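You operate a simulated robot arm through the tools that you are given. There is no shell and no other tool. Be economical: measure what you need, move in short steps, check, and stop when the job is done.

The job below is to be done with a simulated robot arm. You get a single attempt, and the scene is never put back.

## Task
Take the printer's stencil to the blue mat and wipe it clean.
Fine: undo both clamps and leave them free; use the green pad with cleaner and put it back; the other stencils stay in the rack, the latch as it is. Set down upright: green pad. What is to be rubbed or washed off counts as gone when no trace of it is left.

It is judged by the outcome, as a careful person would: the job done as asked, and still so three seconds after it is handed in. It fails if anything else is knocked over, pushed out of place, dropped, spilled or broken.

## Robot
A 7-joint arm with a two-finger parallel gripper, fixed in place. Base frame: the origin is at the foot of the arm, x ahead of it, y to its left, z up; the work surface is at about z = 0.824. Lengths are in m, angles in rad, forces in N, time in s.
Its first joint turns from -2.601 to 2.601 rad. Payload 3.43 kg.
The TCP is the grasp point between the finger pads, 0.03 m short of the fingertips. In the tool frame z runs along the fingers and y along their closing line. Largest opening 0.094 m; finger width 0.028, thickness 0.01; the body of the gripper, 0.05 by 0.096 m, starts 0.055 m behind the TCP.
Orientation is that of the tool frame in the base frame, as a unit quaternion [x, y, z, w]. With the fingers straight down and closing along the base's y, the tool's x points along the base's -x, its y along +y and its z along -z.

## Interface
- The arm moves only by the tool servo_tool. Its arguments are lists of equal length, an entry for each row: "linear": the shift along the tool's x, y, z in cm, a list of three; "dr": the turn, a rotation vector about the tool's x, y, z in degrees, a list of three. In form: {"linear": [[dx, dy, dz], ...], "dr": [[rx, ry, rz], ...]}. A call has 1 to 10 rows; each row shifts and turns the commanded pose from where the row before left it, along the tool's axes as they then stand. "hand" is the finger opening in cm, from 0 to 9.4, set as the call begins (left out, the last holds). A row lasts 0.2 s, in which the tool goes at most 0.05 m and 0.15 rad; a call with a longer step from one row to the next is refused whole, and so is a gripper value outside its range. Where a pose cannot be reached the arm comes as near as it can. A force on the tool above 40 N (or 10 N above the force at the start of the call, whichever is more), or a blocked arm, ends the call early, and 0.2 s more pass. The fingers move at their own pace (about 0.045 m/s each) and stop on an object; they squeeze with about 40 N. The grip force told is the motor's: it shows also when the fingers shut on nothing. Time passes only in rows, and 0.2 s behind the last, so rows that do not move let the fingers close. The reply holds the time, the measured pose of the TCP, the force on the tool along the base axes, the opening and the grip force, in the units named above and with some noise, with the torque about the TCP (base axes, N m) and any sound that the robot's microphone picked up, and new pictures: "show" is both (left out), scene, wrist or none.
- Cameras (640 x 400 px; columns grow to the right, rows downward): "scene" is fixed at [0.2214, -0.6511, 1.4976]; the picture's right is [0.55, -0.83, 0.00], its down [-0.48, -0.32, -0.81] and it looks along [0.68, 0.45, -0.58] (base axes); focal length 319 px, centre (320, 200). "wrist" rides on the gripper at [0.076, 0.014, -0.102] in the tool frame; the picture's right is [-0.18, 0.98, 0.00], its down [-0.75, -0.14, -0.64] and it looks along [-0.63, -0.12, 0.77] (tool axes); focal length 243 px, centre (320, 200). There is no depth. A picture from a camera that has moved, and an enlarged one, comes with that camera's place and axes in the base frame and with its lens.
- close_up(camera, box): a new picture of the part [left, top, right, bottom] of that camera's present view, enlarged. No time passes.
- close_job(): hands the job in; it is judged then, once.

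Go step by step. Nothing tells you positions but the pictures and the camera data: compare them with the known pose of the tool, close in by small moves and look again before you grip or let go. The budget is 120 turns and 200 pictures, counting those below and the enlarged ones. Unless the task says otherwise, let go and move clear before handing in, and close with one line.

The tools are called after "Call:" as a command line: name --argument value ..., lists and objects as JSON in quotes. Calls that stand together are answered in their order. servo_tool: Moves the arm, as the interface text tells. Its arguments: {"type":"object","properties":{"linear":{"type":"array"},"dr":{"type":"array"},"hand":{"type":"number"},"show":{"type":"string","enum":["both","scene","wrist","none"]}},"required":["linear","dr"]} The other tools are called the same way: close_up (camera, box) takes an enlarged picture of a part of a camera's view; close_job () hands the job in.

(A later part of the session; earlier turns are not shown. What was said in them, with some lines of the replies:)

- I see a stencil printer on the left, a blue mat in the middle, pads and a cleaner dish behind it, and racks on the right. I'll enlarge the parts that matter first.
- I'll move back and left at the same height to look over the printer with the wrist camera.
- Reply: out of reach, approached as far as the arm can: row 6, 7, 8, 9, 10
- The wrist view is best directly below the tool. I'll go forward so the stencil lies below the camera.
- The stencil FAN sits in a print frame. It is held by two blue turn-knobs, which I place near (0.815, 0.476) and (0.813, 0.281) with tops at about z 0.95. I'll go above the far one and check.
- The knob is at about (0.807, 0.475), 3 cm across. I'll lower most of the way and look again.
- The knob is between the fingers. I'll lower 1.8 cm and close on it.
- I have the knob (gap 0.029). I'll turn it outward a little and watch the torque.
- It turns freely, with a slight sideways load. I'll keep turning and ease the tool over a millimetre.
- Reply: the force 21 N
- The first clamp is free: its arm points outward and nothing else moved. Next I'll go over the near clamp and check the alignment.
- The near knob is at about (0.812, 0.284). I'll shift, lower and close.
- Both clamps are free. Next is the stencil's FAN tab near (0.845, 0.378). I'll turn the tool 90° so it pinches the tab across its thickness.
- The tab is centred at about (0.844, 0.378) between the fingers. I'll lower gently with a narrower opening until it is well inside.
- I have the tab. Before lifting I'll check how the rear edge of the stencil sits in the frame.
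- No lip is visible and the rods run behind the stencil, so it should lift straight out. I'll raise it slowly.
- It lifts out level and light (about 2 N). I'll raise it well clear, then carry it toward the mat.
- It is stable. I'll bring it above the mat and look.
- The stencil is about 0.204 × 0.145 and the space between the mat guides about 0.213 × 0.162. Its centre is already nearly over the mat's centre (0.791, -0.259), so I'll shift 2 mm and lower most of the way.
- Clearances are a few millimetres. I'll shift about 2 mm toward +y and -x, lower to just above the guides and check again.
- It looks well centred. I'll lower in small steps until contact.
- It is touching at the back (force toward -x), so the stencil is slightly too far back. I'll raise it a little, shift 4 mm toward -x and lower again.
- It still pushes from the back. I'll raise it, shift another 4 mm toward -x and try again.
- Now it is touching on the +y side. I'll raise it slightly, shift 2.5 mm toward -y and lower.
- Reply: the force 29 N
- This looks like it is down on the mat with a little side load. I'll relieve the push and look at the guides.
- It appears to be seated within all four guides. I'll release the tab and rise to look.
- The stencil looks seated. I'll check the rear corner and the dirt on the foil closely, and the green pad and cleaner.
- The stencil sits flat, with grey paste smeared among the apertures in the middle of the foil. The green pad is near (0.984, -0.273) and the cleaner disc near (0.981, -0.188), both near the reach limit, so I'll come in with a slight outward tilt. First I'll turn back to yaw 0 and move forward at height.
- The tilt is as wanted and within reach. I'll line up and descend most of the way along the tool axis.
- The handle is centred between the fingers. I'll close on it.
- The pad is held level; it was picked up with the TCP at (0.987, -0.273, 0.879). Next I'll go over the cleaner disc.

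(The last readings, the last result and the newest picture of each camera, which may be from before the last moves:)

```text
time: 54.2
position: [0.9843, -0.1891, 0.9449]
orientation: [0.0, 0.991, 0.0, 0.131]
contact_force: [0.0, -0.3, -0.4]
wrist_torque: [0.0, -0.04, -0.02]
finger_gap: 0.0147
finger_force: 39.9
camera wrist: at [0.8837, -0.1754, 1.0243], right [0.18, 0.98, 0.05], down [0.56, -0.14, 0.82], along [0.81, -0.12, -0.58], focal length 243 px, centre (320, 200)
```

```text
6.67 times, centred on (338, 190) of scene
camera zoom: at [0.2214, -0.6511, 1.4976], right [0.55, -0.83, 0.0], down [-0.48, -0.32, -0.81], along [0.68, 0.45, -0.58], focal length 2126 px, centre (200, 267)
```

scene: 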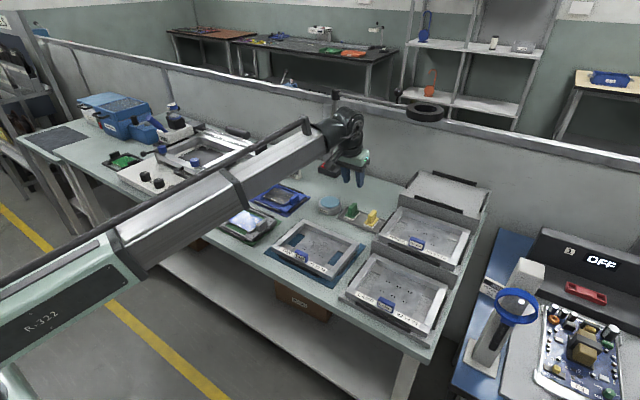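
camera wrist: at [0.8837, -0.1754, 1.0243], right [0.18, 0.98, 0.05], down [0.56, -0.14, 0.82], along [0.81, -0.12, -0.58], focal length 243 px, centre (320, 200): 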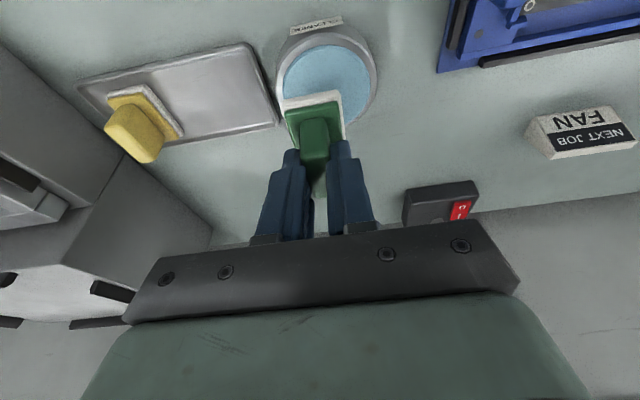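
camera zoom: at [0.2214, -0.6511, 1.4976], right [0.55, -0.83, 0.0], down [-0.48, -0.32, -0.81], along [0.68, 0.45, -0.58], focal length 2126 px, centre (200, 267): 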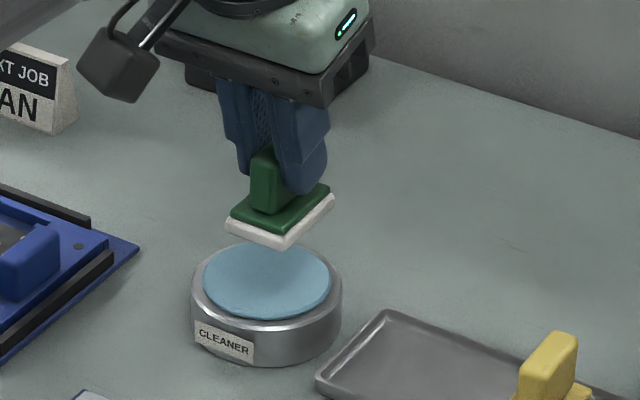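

Call:
servo_tool --linear '[[0.55, 0.4, 1.0], [0.35, 0, 1.35], [0.13, 0, 0.48], [0, 0, 0]]' --dr '[[0, 0, 0], [0, 0, 0], [0, 0, 0], [0, 0, 0]]' --show "wrist"

Call:
close_up --camera "scene" --box '[290, 165, 386, 225]'

```text
time: 55.2
position: [0.9809, -0.1847, 0.9143]
orientation: [0.0, 0.991, 0.0, 0.131]
contact_force: [-1.1, 0.3, -0.1]
wrist_torque: [0.0, 0.0, 0.02]
finger_gap: 0.0148
finger_force: 39.7
camera wrist: at [0.8802, -0.1717, 0.9937], right [0.18, 0.98, 0.05], down [0.56, -0.14, 0.82], along [0.81, -0.12, -0.58], focal length 243 px, centre (320, 200)
```

wrist: 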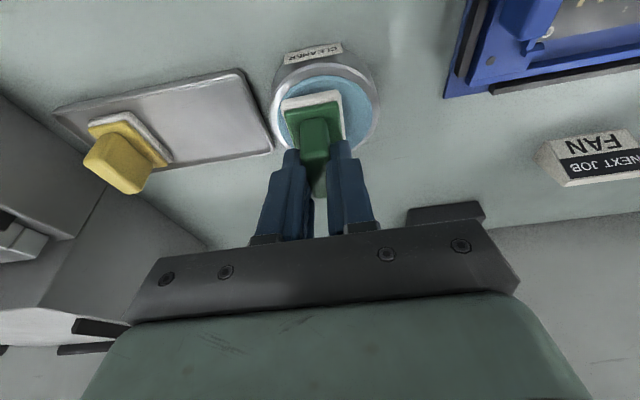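

```text
6.67 times, centred on (338, 195) of scene
camera zoom: at [0.2214, -0.6511, 1.4976], right [0.55, -0.83, 0.0], down [-0.48, -0.32, -0.81], along [0.68, 0.45, -0.58], focal length 2126 px, centre (200, 233)
```

zoom: 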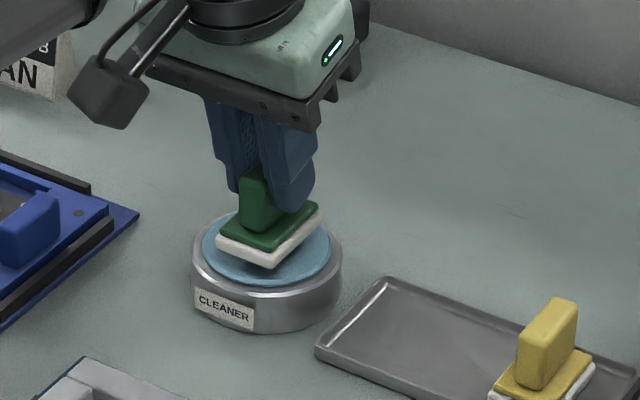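

Call:
servo_tool --linear '[[0.08, 0, 0.29], [0.05, 0, 0.19], [0, 0, 0]]' --dr '[[0, 0, 0], [0, 0, 0], [0, 0, 0]]' --show "none"

Call:
servo_tool --linear '[[0.05, 0, 0.19], [0, 0, 0]]' --dr '[[0, 0, 0], [0, 0, 0]]' --show "none"

```text
time: 56.0
position: [0.9808, -0.1851, 0.9087]
orientation: [0.0, 0.991, 0.0, 0.13]
contact_force: [0.2, -0.1, -0.9]
wrist_torque: [0.01, -0.01, -0.01]
finger_gap: 0.0149
finger_force: 40.4
```

```text
time: 56.6
position: [0.9815, -0.184, 0.9063]
orientation: [0.0, 0.991, 0.0, 0.13]
contact_force: [0.1, 0.2, -0.7]
wrist_torque: [-0.02, -0.02, 0.02]
finger_gap: 0.0145
finger_force: 40.2
```

Call:
servo_tool --linear '[[0.05, 0, 0.19], [0.05, 0, 0.19], [0, 0, 0]]' --dr '[[0, 0, 0], [0, 0, 0], [0, 0, 0]]' --show "none"

Call:
close_up --camera "scene" --box '[298, 180, 362, 220]'

```text
time: 57.4
position: [0.9817, -0.1863, 0.9037]
orientation: [0.0, 0.991, 0.0, 0.131]
contact_force: [-0.1, 0.3, 16.5]
wrist_torque: [-0.14, 0.12, 0.01]
finger_gap: 0.0146
finger_force: 40.4
```

```text
10.00 times, centred on (330, 200) of scene
camera zoom: at [0.2214, -0.6511, 1.4976], right [0.55, -0.83, 0.0], down [-0.48, -0.32, -0.81], along [0.68, 0.45, -0.58], focal length 3189 px, centre (220, 200)
```

zoom: 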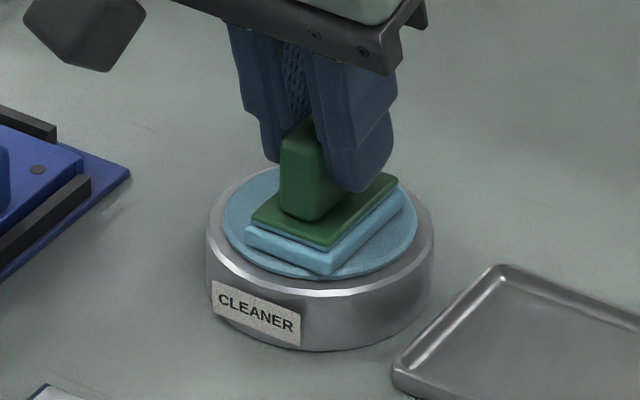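

The pad has turned blue, so it is wet with cleaner. I'll lift it straight up and carry it over the stencil.

Call:
servo_tool --linear '[[-0.4, 0, -1.5], [-0.5, 0, -1.9], [-0.5, 0, -1.9], [3.67, -1.48, -0.98], [3.67, -1.48, -0.98], [3.67, -1.48, -0.98], [3.67, -1.48, -0.98], [3.67, -1.48, -0.98], [0, 0, 0]]' --dr '[[0, 0, 0], [0, 0, 0], [0, 0, 0], [0, 0, 0], [0, 0, 0], [0, 0, 0], [0, 0, 0], [0, 0, 0], [0, 0, 0]]'

Call:
close_up --camera "scene" --box '[264, 200, 376, 270]'

Call:
close_up --camera "wrist" --box '[160, 0, 480, 200]'

```text
time: 59.4
position: [0.7888, -0.2597, 0.9542]
orientation: [0.0, 0.991, 0.0, 0.131]
contact_force: [-0.3, 0.2, -1.0]
wrist_torque: [0.02, 0.01, -0.01]
finger_gap: 0.0147
finger_force: 40.0
camera wrist: at [0.6889, -0.2462, 1.0351], right [0.18, 0.98, 0.05], down [0.56, -0.14, 0.82], along [0.81, -0.12, -0.58], focal length 243 px, centre (320, 200)
```

scene: 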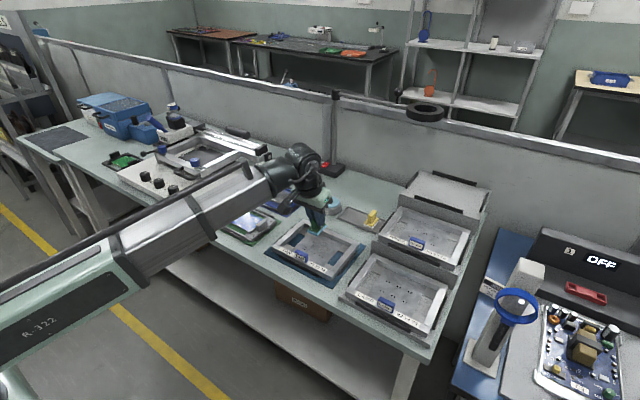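
wrist: 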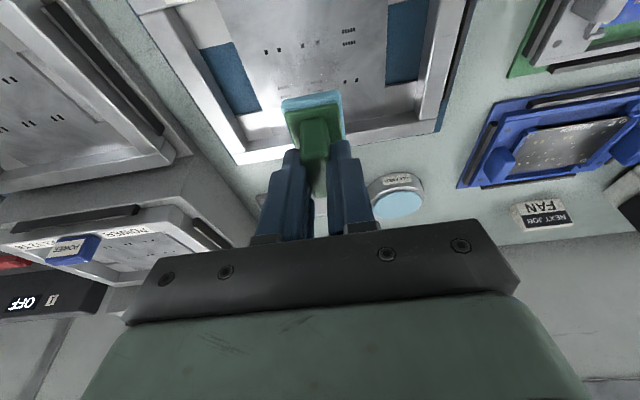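

```text
5.71 times, centred on (320, 235) of scene
camera zoom: at [0.2214, -0.6511, 1.4976], right [0.55, -0.83, 0.0], down [-0.48, -0.32, -0.81], along [0.68, 0.45, -0.58], focal length 1822 px, centre (320, 0)
```

zoom: 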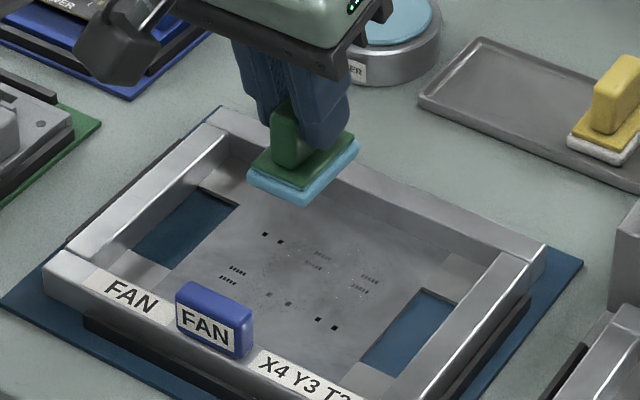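

```text
2.00 times, centred on (320, 100) of wrist
camera zoom: at [0.6889, -0.2462, 1.0351], right [0.18, 0.98, 0.05], down [0.56, -0.14, 0.82], along [0.81, -0.12, -0.58], focal length 485 px, centre (320, 400)
```

zoom: 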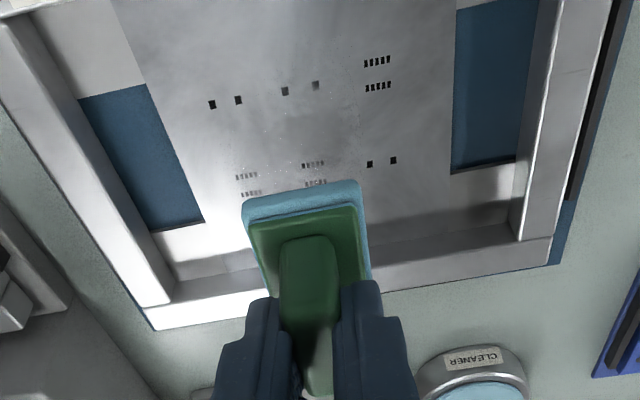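

I'll lower over the middle of the foil to just above it.

Call:
servo_tool --linear '[[0.52, 0, 1.93], [0.52, 0, 1.93], [0.26, 0, 0.97], [0, 0, 0]]' --dr '[[0, 0, 0], [0, 0, 0], [0, 0, 0], [0, 0, 0]]' --show "none"

Call:
servo_tool --linear '[[0.1, 0, 0.39], [0.1, 0, 0.39], [0, 0, 0]]' --dr '[[0, 0, 0], [0, 0, 0], [0, 0, 0]]' --show "none"

Call:
close_up --camera "scene" --box '[264, 200, 376, 270]'

```text
time: 60.4
position: [0.7897, -0.2594, 0.907]
orientation: [0.0, 0.991, -0.001, 0.131]
contact_force: [-0.6, 0.8, -0.9]
wrist_torque: [0.01, 0.02, 0.02]
finger_gap: 0.0147
finger_force: 39.8
```

```text
time: 61.2
position: [0.7898, -0.2584, 0.8999]
orientation: [0.0, 0.991, 0.0, 0.13]
contact_force: [-0.4, 1.0, -0.2]
wrist_torque: [0.0, 0.0, 0.01]
finger_gap: 0.0146
finger_force: 40.3
```

```text
5.71 times, centred on (320, 235) of scene
camera zoom: at [0.2214, -0.6511, 1.4976], right [0.55, -0.83, 0.0], down [-0.48, -0.32, -0.81], along [0.68, 0.45, -0.58], focal length 1822 px, centre (320, 0)
```

zoom: 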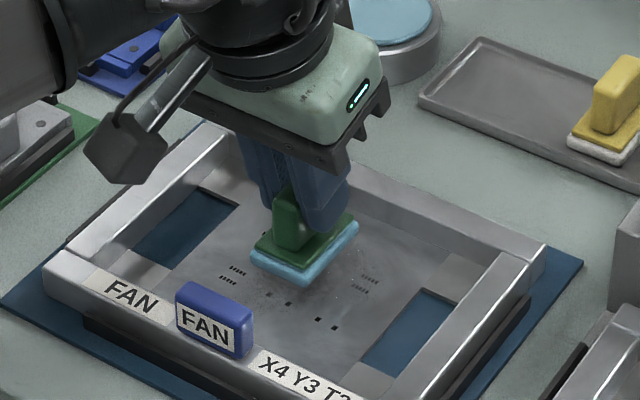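

Call:
servo_tool --linear '[[0.1, 0, 0.39], [0.1, 0, 0.39], [0, 0, 0]]' --dr '[[0, 0, 0], [0, 0, 0], [0, 0, 0]]' --show "none"

Call:
servo_tool --linear '[[0.08, 0, 0.29], [0, 0, 0]]' --dr '[[0, 0, 0], [0, 0, 0]]' --show "none"

Call:
servo_tool --linear '[[0.08, 0, 0.29], [0, 0, 0]]' --dr '[[0, 0, 0], [0, 0, 0]]' --show "none"

```text
time: 62.0
position: [0.7899, -0.2598, 0.8909]
orientation: [0.0, 0.992, 0.0, 0.13]
contact_force: [0.5, 0.5, -0.7]
wrist_torque: [-0.01, 0.02, 0.0]
finger_gap: 0.0147
finger_force: 40.1
```

```text
time: 62.6
position: [0.7899, -0.2588, 0.8877]
orientation: [0.0, 0.991, 0.0, 0.13]
contact_force: [0.8, 0.4, 0.1]
wrist_torque: [-0.01, -0.04, -0.03]
finger_gap: 0.0146
finger_force: 39.8
```

```text
time: 63.2
position: [0.7899, -0.2598, 0.8856]
orientation: [0.0, 0.992, 0.0, 0.13]
contact_force: [-0.5, -0.3, -0.5]
wrist_torque: [0.02, -0.01, -0.01]
finger_gap: 0.0146
finger_force: 40.1
```

Call:
servo_tool --linear '[[0.06, 0, 0.24], [0, 0, 0]]' --dr '[[0, 0, 0], [0, 0, 0]]' --show "none"

Call:
servo_tool --linear '[[0.05, 0, 0.19], [0, 0, 0]]' --dr '[[0, 0, 0], [0, 0, 0]]' --show "none"

```text
time: 63.8
position: [0.7898, -0.2597, 0.8836]
orientation: [0.0, 0.991, 0.0, 0.13]
contact_force: [-0.7, -1.0, -1.1]
wrist_torque: [-0.01, -0.01, 0.01]
finger_gap: 0.0148
finger_force: 39.9
```

```text
time: 64.4
position: [0.7902, -0.2589, 0.8825]
orientation: [0.0, 0.991, 0.0, 0.131]
contact_force: [-0.3, -0.9, 7.5]
wrist_torque: [-0.01, 0.15, 0.01]
finger_gap: 0.0149
finger_force: 39.6
```

Contact is at about 7 N. I'll wipe side to side along y and check the force and the result.

Call:
servo_tool --linear '[[0, -1.3, 0], [0, -1.4, 0], [0, -1.4, 0], [0, 1.5, 0], [0, 1.6, 0], [0, 1.6, 0], [0, 1.6, 0], [0, 1.5, 0], [0, 0, 0]]' --dr '[[0, 0, 0], [0, 0, 0], [0, 0, 0], [0, 0, 0], [0, 0, 0], [0, 0, 0], [0, 0, 0], [0, 0, 0], [0, 0, 0]]' --show "none"

Call:
close_up --camera "scene" --box '[264, 205, 376, 275]'

```text
time: 66.4
position: [0.7901, -0.2216, 0.8811]
orientation: [0.0, 0.992, 0.001, 0.13]
contact_force: [-1.1, -0.5, 2.9]
wrist_torque: [-0.02, 0.06, 0.0]
finger_gap: 0.0147
finger_force: 40.0
```

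```text
5.71 times, centred on (320, 240) of scene
camera zoom: at [0.2214, -0.6511, 1.4976], right [0.55, -0.83, 0.0], down [-0.48, -0.32, -0.81], along [0.68, 0.45, -0.58], focal length 1822 px, centre (320, -29)
```

zoom: 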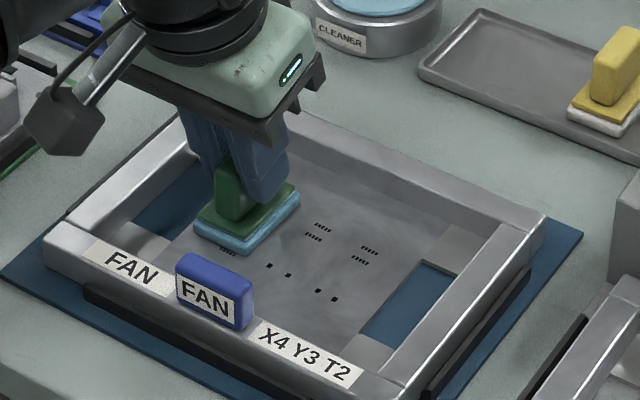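

The wiped band is clearly cleaner. I'll press slightly more and wipe the rear band, then the front band.

Call:
servo_tool --linear '[[-1.19, 0, 0.42], [-1.21, 0, 0.32], [0, -1.6, 0], [0, -1.6, 0], [0, -1.6, 0], [0, -1.6, 0], [0, -1.4, 0], [0, 0, 0]]' --dr '[[0, 0, 0], [0, 0, 0], [0, 0, 0], [0, 0, 0], [0, 0, 0], [0, 0, 0], [0, 0, 0], [0, 0, 0]]' --show "none"

Call:
servo_tool --linear '[[1.6, 0, -0.43], [1.6, 0, -0.43], [1.6, 0, -0.43], [0, 1.6, 0], [0, 1.6, 0], [0, 1.6, 0], [0, 1.6, 0], [0, 1.4, 0], [0, 0, 0]]' --dr '[[0, 0, 0], [0, 0, 0], [0, 0, 0], [0, 0, 0], [0, 0, 0], [0, 0, 0], [0, 0, 0], [0, 0, 0], [0, 0, 0]]' --show "none"

Call:
close_up --camera "scene" --box '[264, 205, 376, 275]'

```text
time: 68.2
position: [0.8164, -0.2968, 0.8817]
orientation: [0.0, 0.991, 0.0, 0.132]
contact_force: [0.5, 10.5, 36.1]
wrist_torque: [0.38, 0.29, -0.07]
finger_gap: 0.0147
finger_force: 40.3
```

```text
time: 68.8
position: [0.7885, -0.3008, 0.8805]
orientation: [0.0, 0.991, -0.001, 0.135]
contact_force: [-4.2, 0.8, 12.5]
wrist_torque: [0.14, 0.48, -0.03]
finger_gap: 0.0146
finger_force: 40.1
stopped in row 3: the force on the tool passed its limit at 50 N (the readings are from after the stop); the commanded pose is now the measured one
```

```text
5.71 times, centred on (320, 240) of scene
camera zoom: at [0.2214, -0.6511, 1.4976], right [0.55, -0.83, 0.0], down [-0.48, -0.32, -0.81], along [0.68, 0.45, -0.58], focal length 1822 px, centre (320, -29)
```

zoom: 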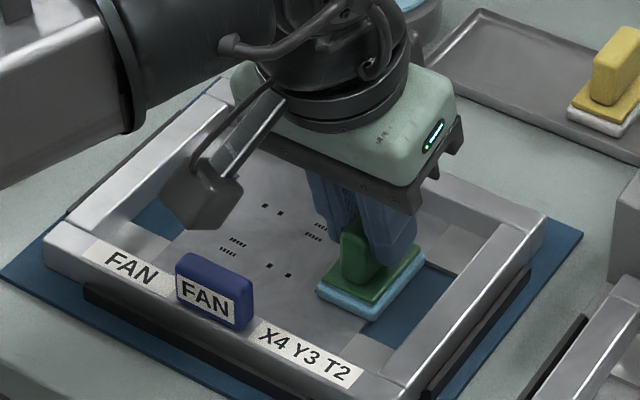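

I pressed too hard, so I'll ease off 1 mm. Then I'll go on with the front band at light pressure.

Call:
servo_tool --linear '[[-0.02, 0, -0.08], [1.1, 0, -0.3], [1.1, 0, -0.3], [0, 0, 0]]' --dr '[[0, 0, 0], [0, 0, 0], [0, 0, 0], [0, 0, 0]]' --show "none"

```text
time: 69.8
position: [0.7652, -0.2996, 0.8806]
orientation: [0.0, 0.991, -0.001, 0.134]
contact_force: [4.8, 0.1, 16.7]
wrist_torque: [0.05, 0.14, 0.0]
finger_gap: 0.015
finger_force: 40.3
```

Call:
servo_tool --linear '[[-0.01, 0.8, -0.05], [0, 1.5, 0], [0, 1.5, 0], [0, 1.5, 0], [0, 1.5, 0], [0, 1.2, 0], [0, 0, 0]]' --dr '[[0, 0, 0], [0, 0, 0], [0, 0, 0], [0, 0, 0], [0, 0, 0], [0, 0, 0], [0, 0, 0]]' --show "none"

Call:
close_up --camera "scene" --box '[264, 205, 376, 275]'

```text
time: 71.4
position: [0.7657, -0.2196, 0.8816]
orientation: [-0.001, 0.991, 0.0, 0.132]
contact_force: [-0.6, -1.3, -0.3]
wrist_torque: [-0.01, 0.01, -0.02]
finger_gap: 0.0149
finger_force: 40.5
```

```text
5.71 times, centred on (320, 240) of scene
camera zoom: at [0.2214, -0.6511, 1.4976], right [0.55, -0.83, 0.0], down [-0.48, -0.32, -0.81], along [0.68, 0.45, -0.58], focal length 1822 px, centre (320, -29)
```

zoom: 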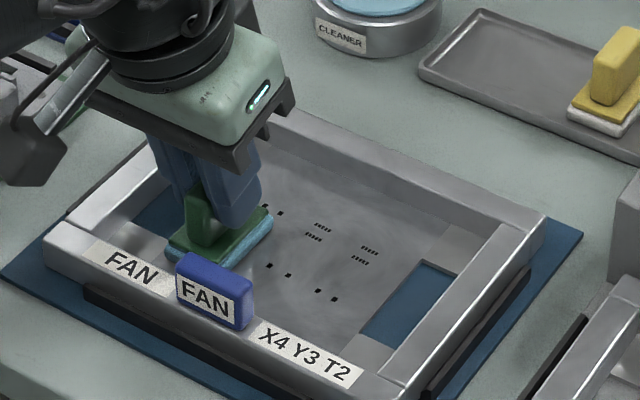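

Call:
servo_tool --linear '[[0.03, 0, 0.1], [0, -1.3, 0], [0, -1.6, 0], [0, -1.6, 0], [0, -1.6, 0], [0, -1.6, 0], [0, 0, 0]]' --dr '[[0, 0, 0], [0, 0, 0], [0, 0, 0], [0, 0, 0], [0, 0, 0], [0, 0, 0], [0, 0, 0]]' --show "none"

```text
time: 73.0
position: [0.7653, -0.2983, 0.8816]
orientation: [-0.001, 0.991, -0.001, 0.134]
contact_force: [0.0, 6.8, 21.7]
wrist_torque: [0.28, 0.46, -0.11]
finger_gap: 0.0146
finger_force: 40.0
```

Call:
servo_tool --linear '[[-0.02, 0, -0.07], [-1.21, 0, 0.325], [-1.21, 0, 0.325], [0, 1.5, 0], [0, 1.6, 0], [0, 1.6, 0.02], [0, 1.6, 0.02], [0, 1.4, 0.02], [0, 0, 0]]' --dr '[[0, 0, 0], [0, 0, 0], [0, 0, 0], [0, 0, 0], [0, 0, 0], [0, 0, 0], [0, 0, 0], [0, 0, 0], [0, 0, 0]]' --show "none"

Call:
servo_tool --linear '[[-1.21, 0, 0.325], [-1.21, 0, 0.325], [0, -1.5, 0], [0, -1.6, 0], [0, -1.6, -0.02], [0, -1.6, -0.02], [0, -1.4, -0.02], [0, 0, 0]]' --dr '[[0, 0, 0], [0, 0, 0], [0, 0, 0], [0, 0, 0], [0, 0, 0], [0, 0, 0], [0, 0, 0], [0, 0, 0]]' --show "none"

```text
time: 75.0
position: [0.7923, -0.2219, 0.8808]
orientation: [0.001, 0.991, -0.002, 0.135]
contact_force: [0.5, -8.3, 31.0]
wrist_torque: [-0.21, 0.49, 0.09]
finger_gap: 0.0145
finger_force: 40.2
```

```text
time: 76.8
position: [0.8159, -0.2989, 0.8813]
orientation: [0.0, 0.991, -0.001, 0.133]
contact_force: [0.9, 1.4, 2.0]
wrist_torque: [0.04, 0.03, 0.0]
finger_gap: 0.0145
finger_force: 40.5
```

Both passes are done. I'll lift the pad straight up and move aside to inspect the foil.

Call:
servo_tool --linear '[[-0.3, 0, -1.1], [-0.5, 0, -1.9], [-0.8, 0, -2.9], [-3.5, 0, 0.9], [-3.5, 0, 0.9], [-3.5, 0, 0.9], [-3.5, 0, 0.9], [0, 0, 0]]' --dr '[[0, 0, 0], [0, 0, 0], [0, 0, 0], [0, 0, 0], [0, 0, 0], [0, 0, 0], [0, 0, 0], [0, 0, 0]]' --show "wrist"

Call:
close_up --camera "scene" --box '[290, 220, 354, 260]'

Call:
close_up --camera "scene" --box '[256, 205, 376, 280]'

```text
time: 78.6
position: [0.9598, -0.2976, 0.9442]
orientation: [0.0, 0.991, -0.002, 0.133]
contact_force: [0.6, -1.0, -0.5]
wrist_torque: [0.0, 0.0, 0.0]
finger_gap: 0.0147
finger_force: 40.0
camera wrist: at [0.8586, -0.2836, 1.0227], right [0.18, 0.98, 0.05], down [0.56, -0.14, 0.82], along [0.81, -0.12, -0.57], focal length 243 px, centre (320, 200)
```

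wrist: 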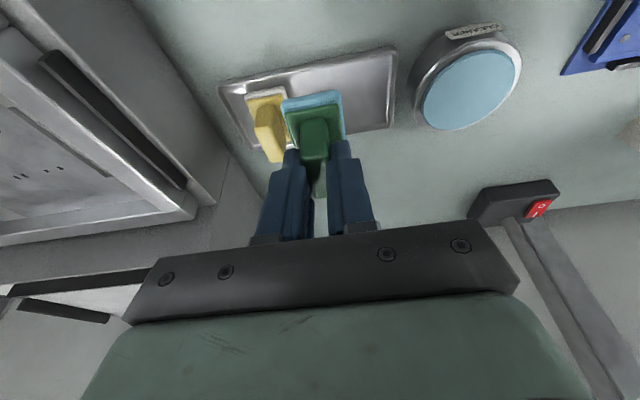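

```text
10.00 times, centred on (322, 240) of scene
camera zoom: at [0.2214, -0.6511, 1.4976], right [0.55, -0.83, 0.0], down [-0.48, -0.32, -0.81], along [0.68, 0.45, -0.58], focal length 3189 px, centre (300, -200)
```

zoom: 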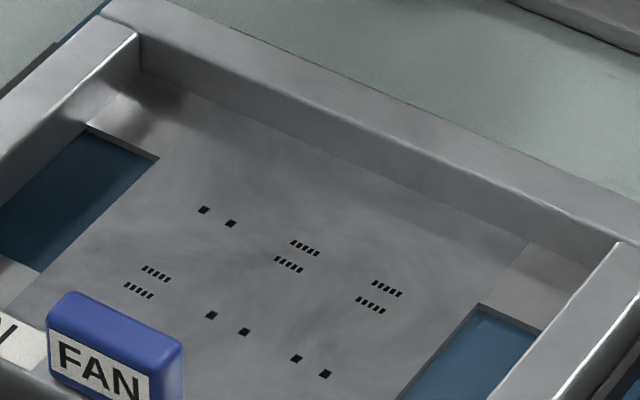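

```text
5.33 times, centred on (316, 242) of scene
camera zoom: at [0.2214, -0.6511, 1.4976], right [0.55, -0.83, 0.0], down [-0.48, -0.32, -0.81], along [0.68, 0.45, -0.58], focal length 1701 px, centre (341, -27)
```

zoom: 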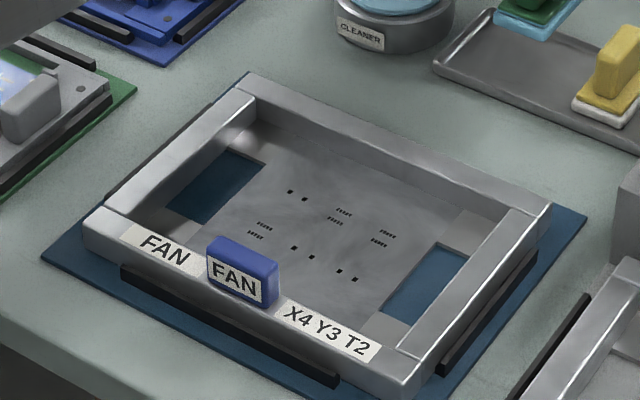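

The foil looks clean, with every aperture open and no specks. I'll return the pad to its place in the tray.

Call:
servo_tool --linear '[[-1.3, 1.3, 0.35], [-1.3, 1.2, 0.35], [0, 0, 0], [0.52, 0, 1.93], [0.39, 0, 1.45], [0, 0, 0]]' --dr '[[0, 0, 0], [0, 0, 0], [0, 0, 0], [0, 0, 0], [0, 0, 0], [0, 0, 0]]' --show "wrist"

Call:
close_up --camera "scene" --box '[310, 170, 406, 230]'

```text
time: 80.0
position: [0.9864, -0.2729, 0.9094]
orientation: [0.0, 0.991, -0.001, 0.133]
contact_force: [0.8, 0.3, 0.4]
wrist_torque: [0.0, -0.02, 0.0]
finger_gap: 0.0145
finger_force: 40.3
camera wrist: at [0.8861, -0.2592, 0.9887], right [0.18, 0.98, 0.05], down [0.56, -0.14, 0.82], along [0.81, -0.12, -0.57], focal length 243 px, centre (320, 200)
```

wrist: 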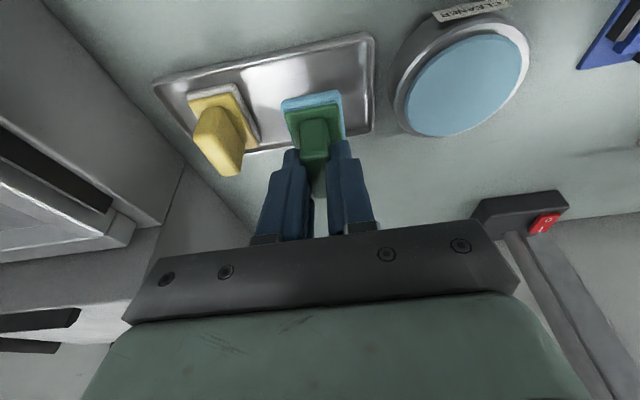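

```text
6.67 times, centred on (358, 200) of scene
camera zoom: at [0.2214, -0.6511, 1.4976], right [0.55, -0.83, 0.0], down [-0.48, -0.32, -0.81], along [0.68, 0.45, -0.58], focal length 2126 px, centre (67, 200)
```

zoom: 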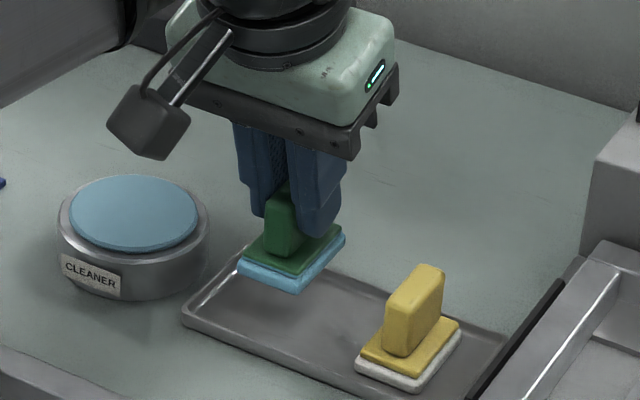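

Position matches the pick-up spot. I'll lower slowly to contact.

Call:
servo_tool --linear '[[0.26, 0, 0.97], [0.26, 0, 0.97], [0.1, 0, 0.39], [0.1, 0, 0.35], [0, 0, 0]]' --dr '[[0, 0, 0], [0, 0, 0], [0, 0, 0], [0, 0, 0], [0, 0, 0]]' --show "none"

Call:
servo_tool --linear '[[0.04, 0, 0.15], [0.04, 0, 0.15], [0, 0, 0]]' --dr '[[0, 0, 0], [0, 0, 0], [0, 0, 0]]' --show "none"

Call:
close_up --camera "scene" --box '[326, 185, 390, 225]'

```text
time: 81.2
position: [0.9867, -0.2732, 0.8827]
orientation: [0.001, 0.991, -0.001, 0.133]
contact_force: [-0.1, -0.3, -0.5]
wrist_torque: [-0.04, 0.04, 0.04]
finger_gap: 0.015
finger_force: 40.4
```

```text
time: 82.0
position: [0.9864, -0.2734, 0.8785]
orientation: [0.0, 0.991, 0.0, 0.134]
contact_force: [-0.5, 0.2, 0.2]
wrist_torque: [0.0, 0.02, 0.01]
finger_gap: 0.0148
finger_force: 40.0
```

```text
10.00 times, centred on (358, 205) of scene
camera zoom: at [0.2214, -0.6511, 1.4976], right [0.55, -0.83, 0.0], down [-0.48, -0.32, -0.81], along [0.68, 0.45, -0.58], focal length 3189 px, centre (-60, 150)
```

zoom: 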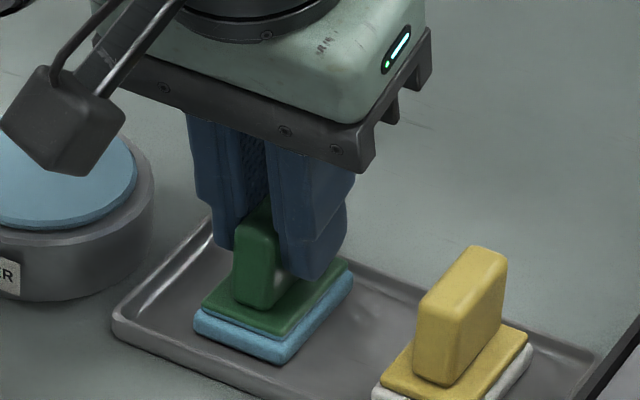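

Call:
servo_tool --linear '[[0.1, 0.3, 0], [0.03, 0, 0.12], [0, 0, 0]]' --dr '[[0, 0, 0], [0, 0, 0], [0, 0, 0]]' --show "none"

Call:
servo_tool --linear '[[0.03, 0, 0.12], [0, 0, 0]]' --dr '[[0, 0, 0], [0, 0, 0]]' --show "none"

```text
time: 82.8
position: [0.9847, -0.27, 0.8787]
orientation: [0.001, 0.991, -0.002, 0.133]
contact_force: [-1.4, -0.2, 8.6]
wrist_torque: [0.05, 0.25, -0.02]
finger_gap: 0.0146
finger_force: 39.9
```

```text
time: 83.4
position: [0.9855, -0.2709, 0.8783]
orientation: [0.0, 0.991, -0.001, 0.135]
contact_force: [-0.7, -0.8, 24.3]
wrist_torque: [0.05, 0.55, 0.02]
finger_gap: 0.0146
finger_force: 40.1
```

It is down on the tray. I'll ease the pressure, release, and back off along the tool axis.

Call:
servo_tool --linear '[[-0.03, 0, -0.12], [0, 0, 0]]' --dr '[[0, 0, 0], [0, 0, 0]]' --show "none"

Call:
servo_tool --linear '[[0, 0, 0], [0, 0, 0], [0, 0, 0], [0, 0, -1.5], [0, 0, -3], [0, 0, -4], [0, 0, -4], [0, 0, 0]]' --dr '[[0, 0, 0], [0, 0, 0], [0, 0, 0], [0, 0, 0], [0, 0, 0], [0, 0, 0], [0, 0, 0], [0, 0, 0]]' --hand 3.6 --show "wrist"

Call:
close_up --camera "scene" --box '[310, 175, 406, 235]'

```text
time: 84.0
position: [0.9862, -0.2708, 0.8778]
orientation: [0.0, 0.991, -0.001, 0.133]
contact_force: [3.1, -3.0, 19.1]
wrist_torque: [-0.13, 0.24, 0.02]
finger_gap: 0.0146
finger_force: 39.4
```

```text
time: 85.8
position: [0.9542, -0.2701, 0.9968]
orientation: [0.0, 0.991, -0.001, 0.133]
contact_force: [0.2, 0.5, 0.4]
wrist_torque: [0.0, -0.01, -0.01]
finger_gap: 0.0362
finger_force: 0.0
camera wrist: at [0.8535, -0.2563, 1.0762], right [0.18, 0.98, 0.05], down [0.56, -0.14, 0.82], along [0.81, -0.12, -0.57], focal length 243 px, centre (320, 200)
```

wrist: 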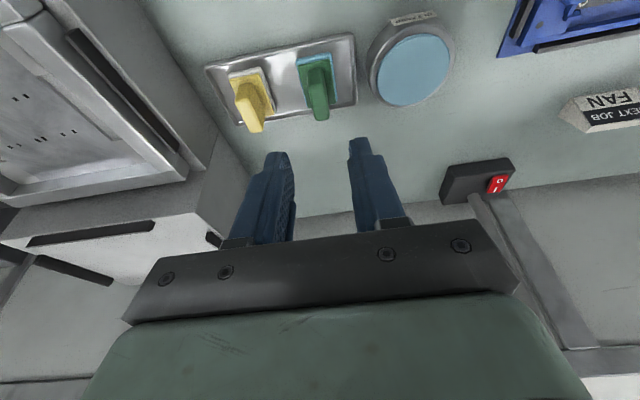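

```text
6.67 times, centred on (358, 205) of scene
camera zoom: at [0.2214, -0.6511, 1.4976], right [0.55, -0.83, 0.0], down [-0.48, -0.32, -0.81], along [0.68, 0.45, -0.58], focal length 2126 px, centre (67, 167)
```

zoom: 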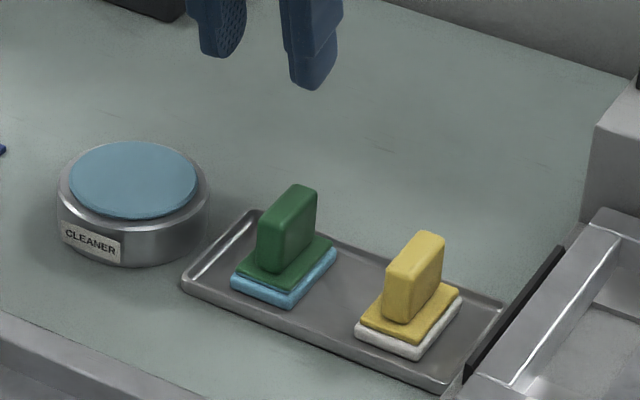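

The pad stands upright in its tray. I'll un-tilt and rise over the stencil to inspect the foil and its seating from above.

Call:
servo_tool --linear '[[0, 0, -3], [0, 0, -3], [3, 0, -1], [3, 0, 0], [3, 0, 0], [3, 0, 0], [3, 0, 0], [0, 0, 0]]' --dr '[[0, 7.5, 0], [0, 7.5, 0], [0, 0, 0], [0, 0, 0], [0, 0, 0], [0, 0, 0], [0, 0, 0], [0, 0, 0]]' --hand 9

Call:
close_up --camera "wrist" --box '[220, 0, 430, 140]'

Call:
close_up --camera "scene" --box '[256, 205, 376, 280]'

Call:
close_up --camera "scene" --box '[110, 110, 270, 220]'

```text
time: 87.6
position: [0.7902, -0.2709, 1.0662]
orientation: [0.0, 1.0, -0.001, 0.002]
contact_force: [0.4, 0.3, 0.2]
wrist_torque: [0.0, 0.01, 0.01]
finger_gap: 0.0901
finger_force: 0.1
camera wrist: at [0.7134, -0.2573, 1.1687], right [0.18, 0.98, 0.0], down [0.75, -0.14, 0.65], along [0.64, -0.12, -0.76], focal length 243 px, centre (320, 200)
```

scene: 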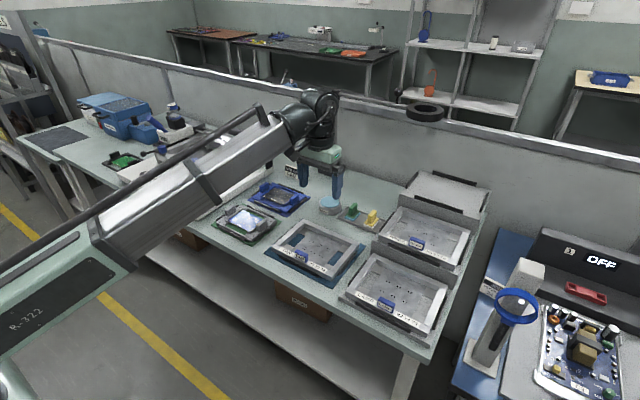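
wrist: 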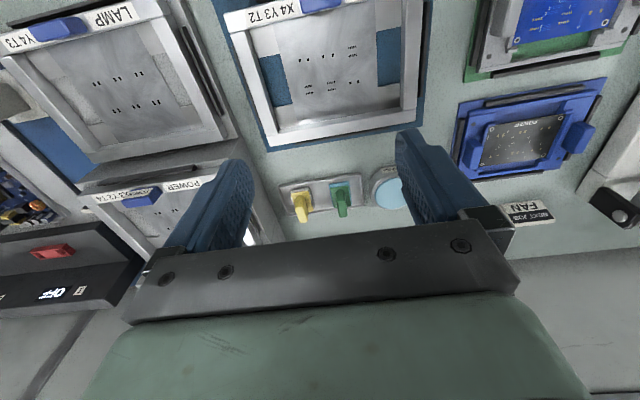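

```text
2.86 times, centred on (325, 70) of wrist
camera zoom: at [0.7134, -0.2573, 1.1687], right [0.18, 0.98, 0.0], down [0.75, -0.14, 0.65], along [0.64, -0.12, -0.76], focal length 693 px, centre (306, 571)
```

zoom: 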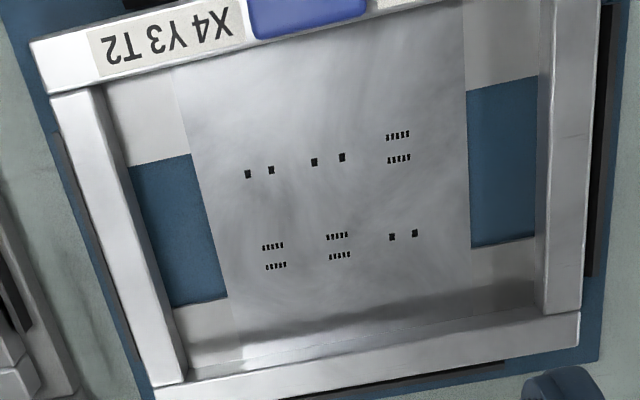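

```text
5.33 times, centred on (316, 242) of scene
camera zoom: at [0.2214, -0.6511, 1.4976], right [0.55, -0.83, 0.0], down [-0.48, -0.32, -0.81], along [0.68, 0.45, -0.58], focal length 1701 px, centre (341, -27)
```

zoom: 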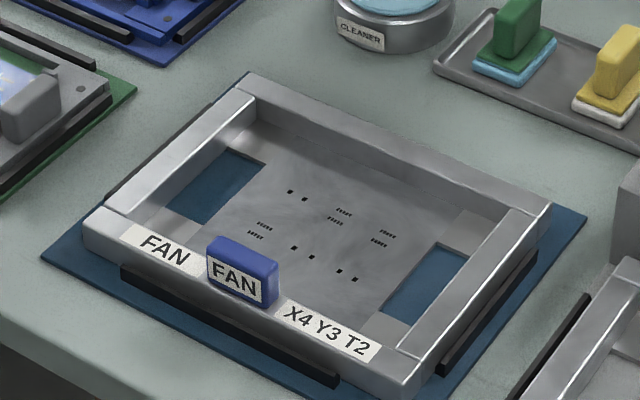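

```text
3.64 times, centred on (190, 165) of scene
camera zoom: at [0.2214, -0.6511, 1.4976], right [0.55, -0.83, 0.0], down [-0.48, -0.32, -0.81], along [0.68, 0.45, -0.58], focal length 1160 px, centre (793, 327)
```

zoom: 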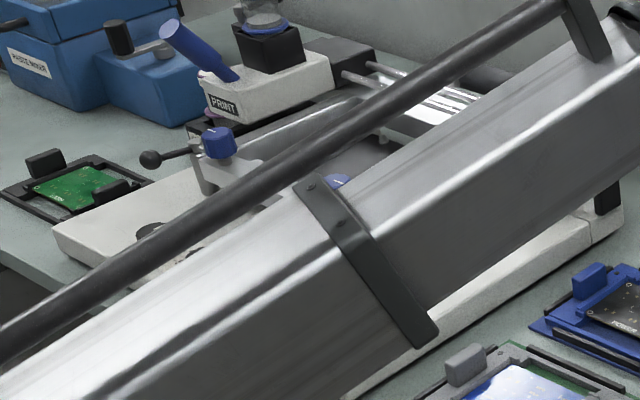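

The foil is clean from above with every aperture open. The stencil sits inside all four guides, the pad is upright in its tray, both clamps are free, and the arm is clear. Handing in.

Call:
close_job

```text
The job is handed in.
```

The FAN stencil is on the blue mat and wiped clean. Both printer clamps are undone and left free, the green pad is back upright in its tray, and the latch and the racked stencils were not touched.
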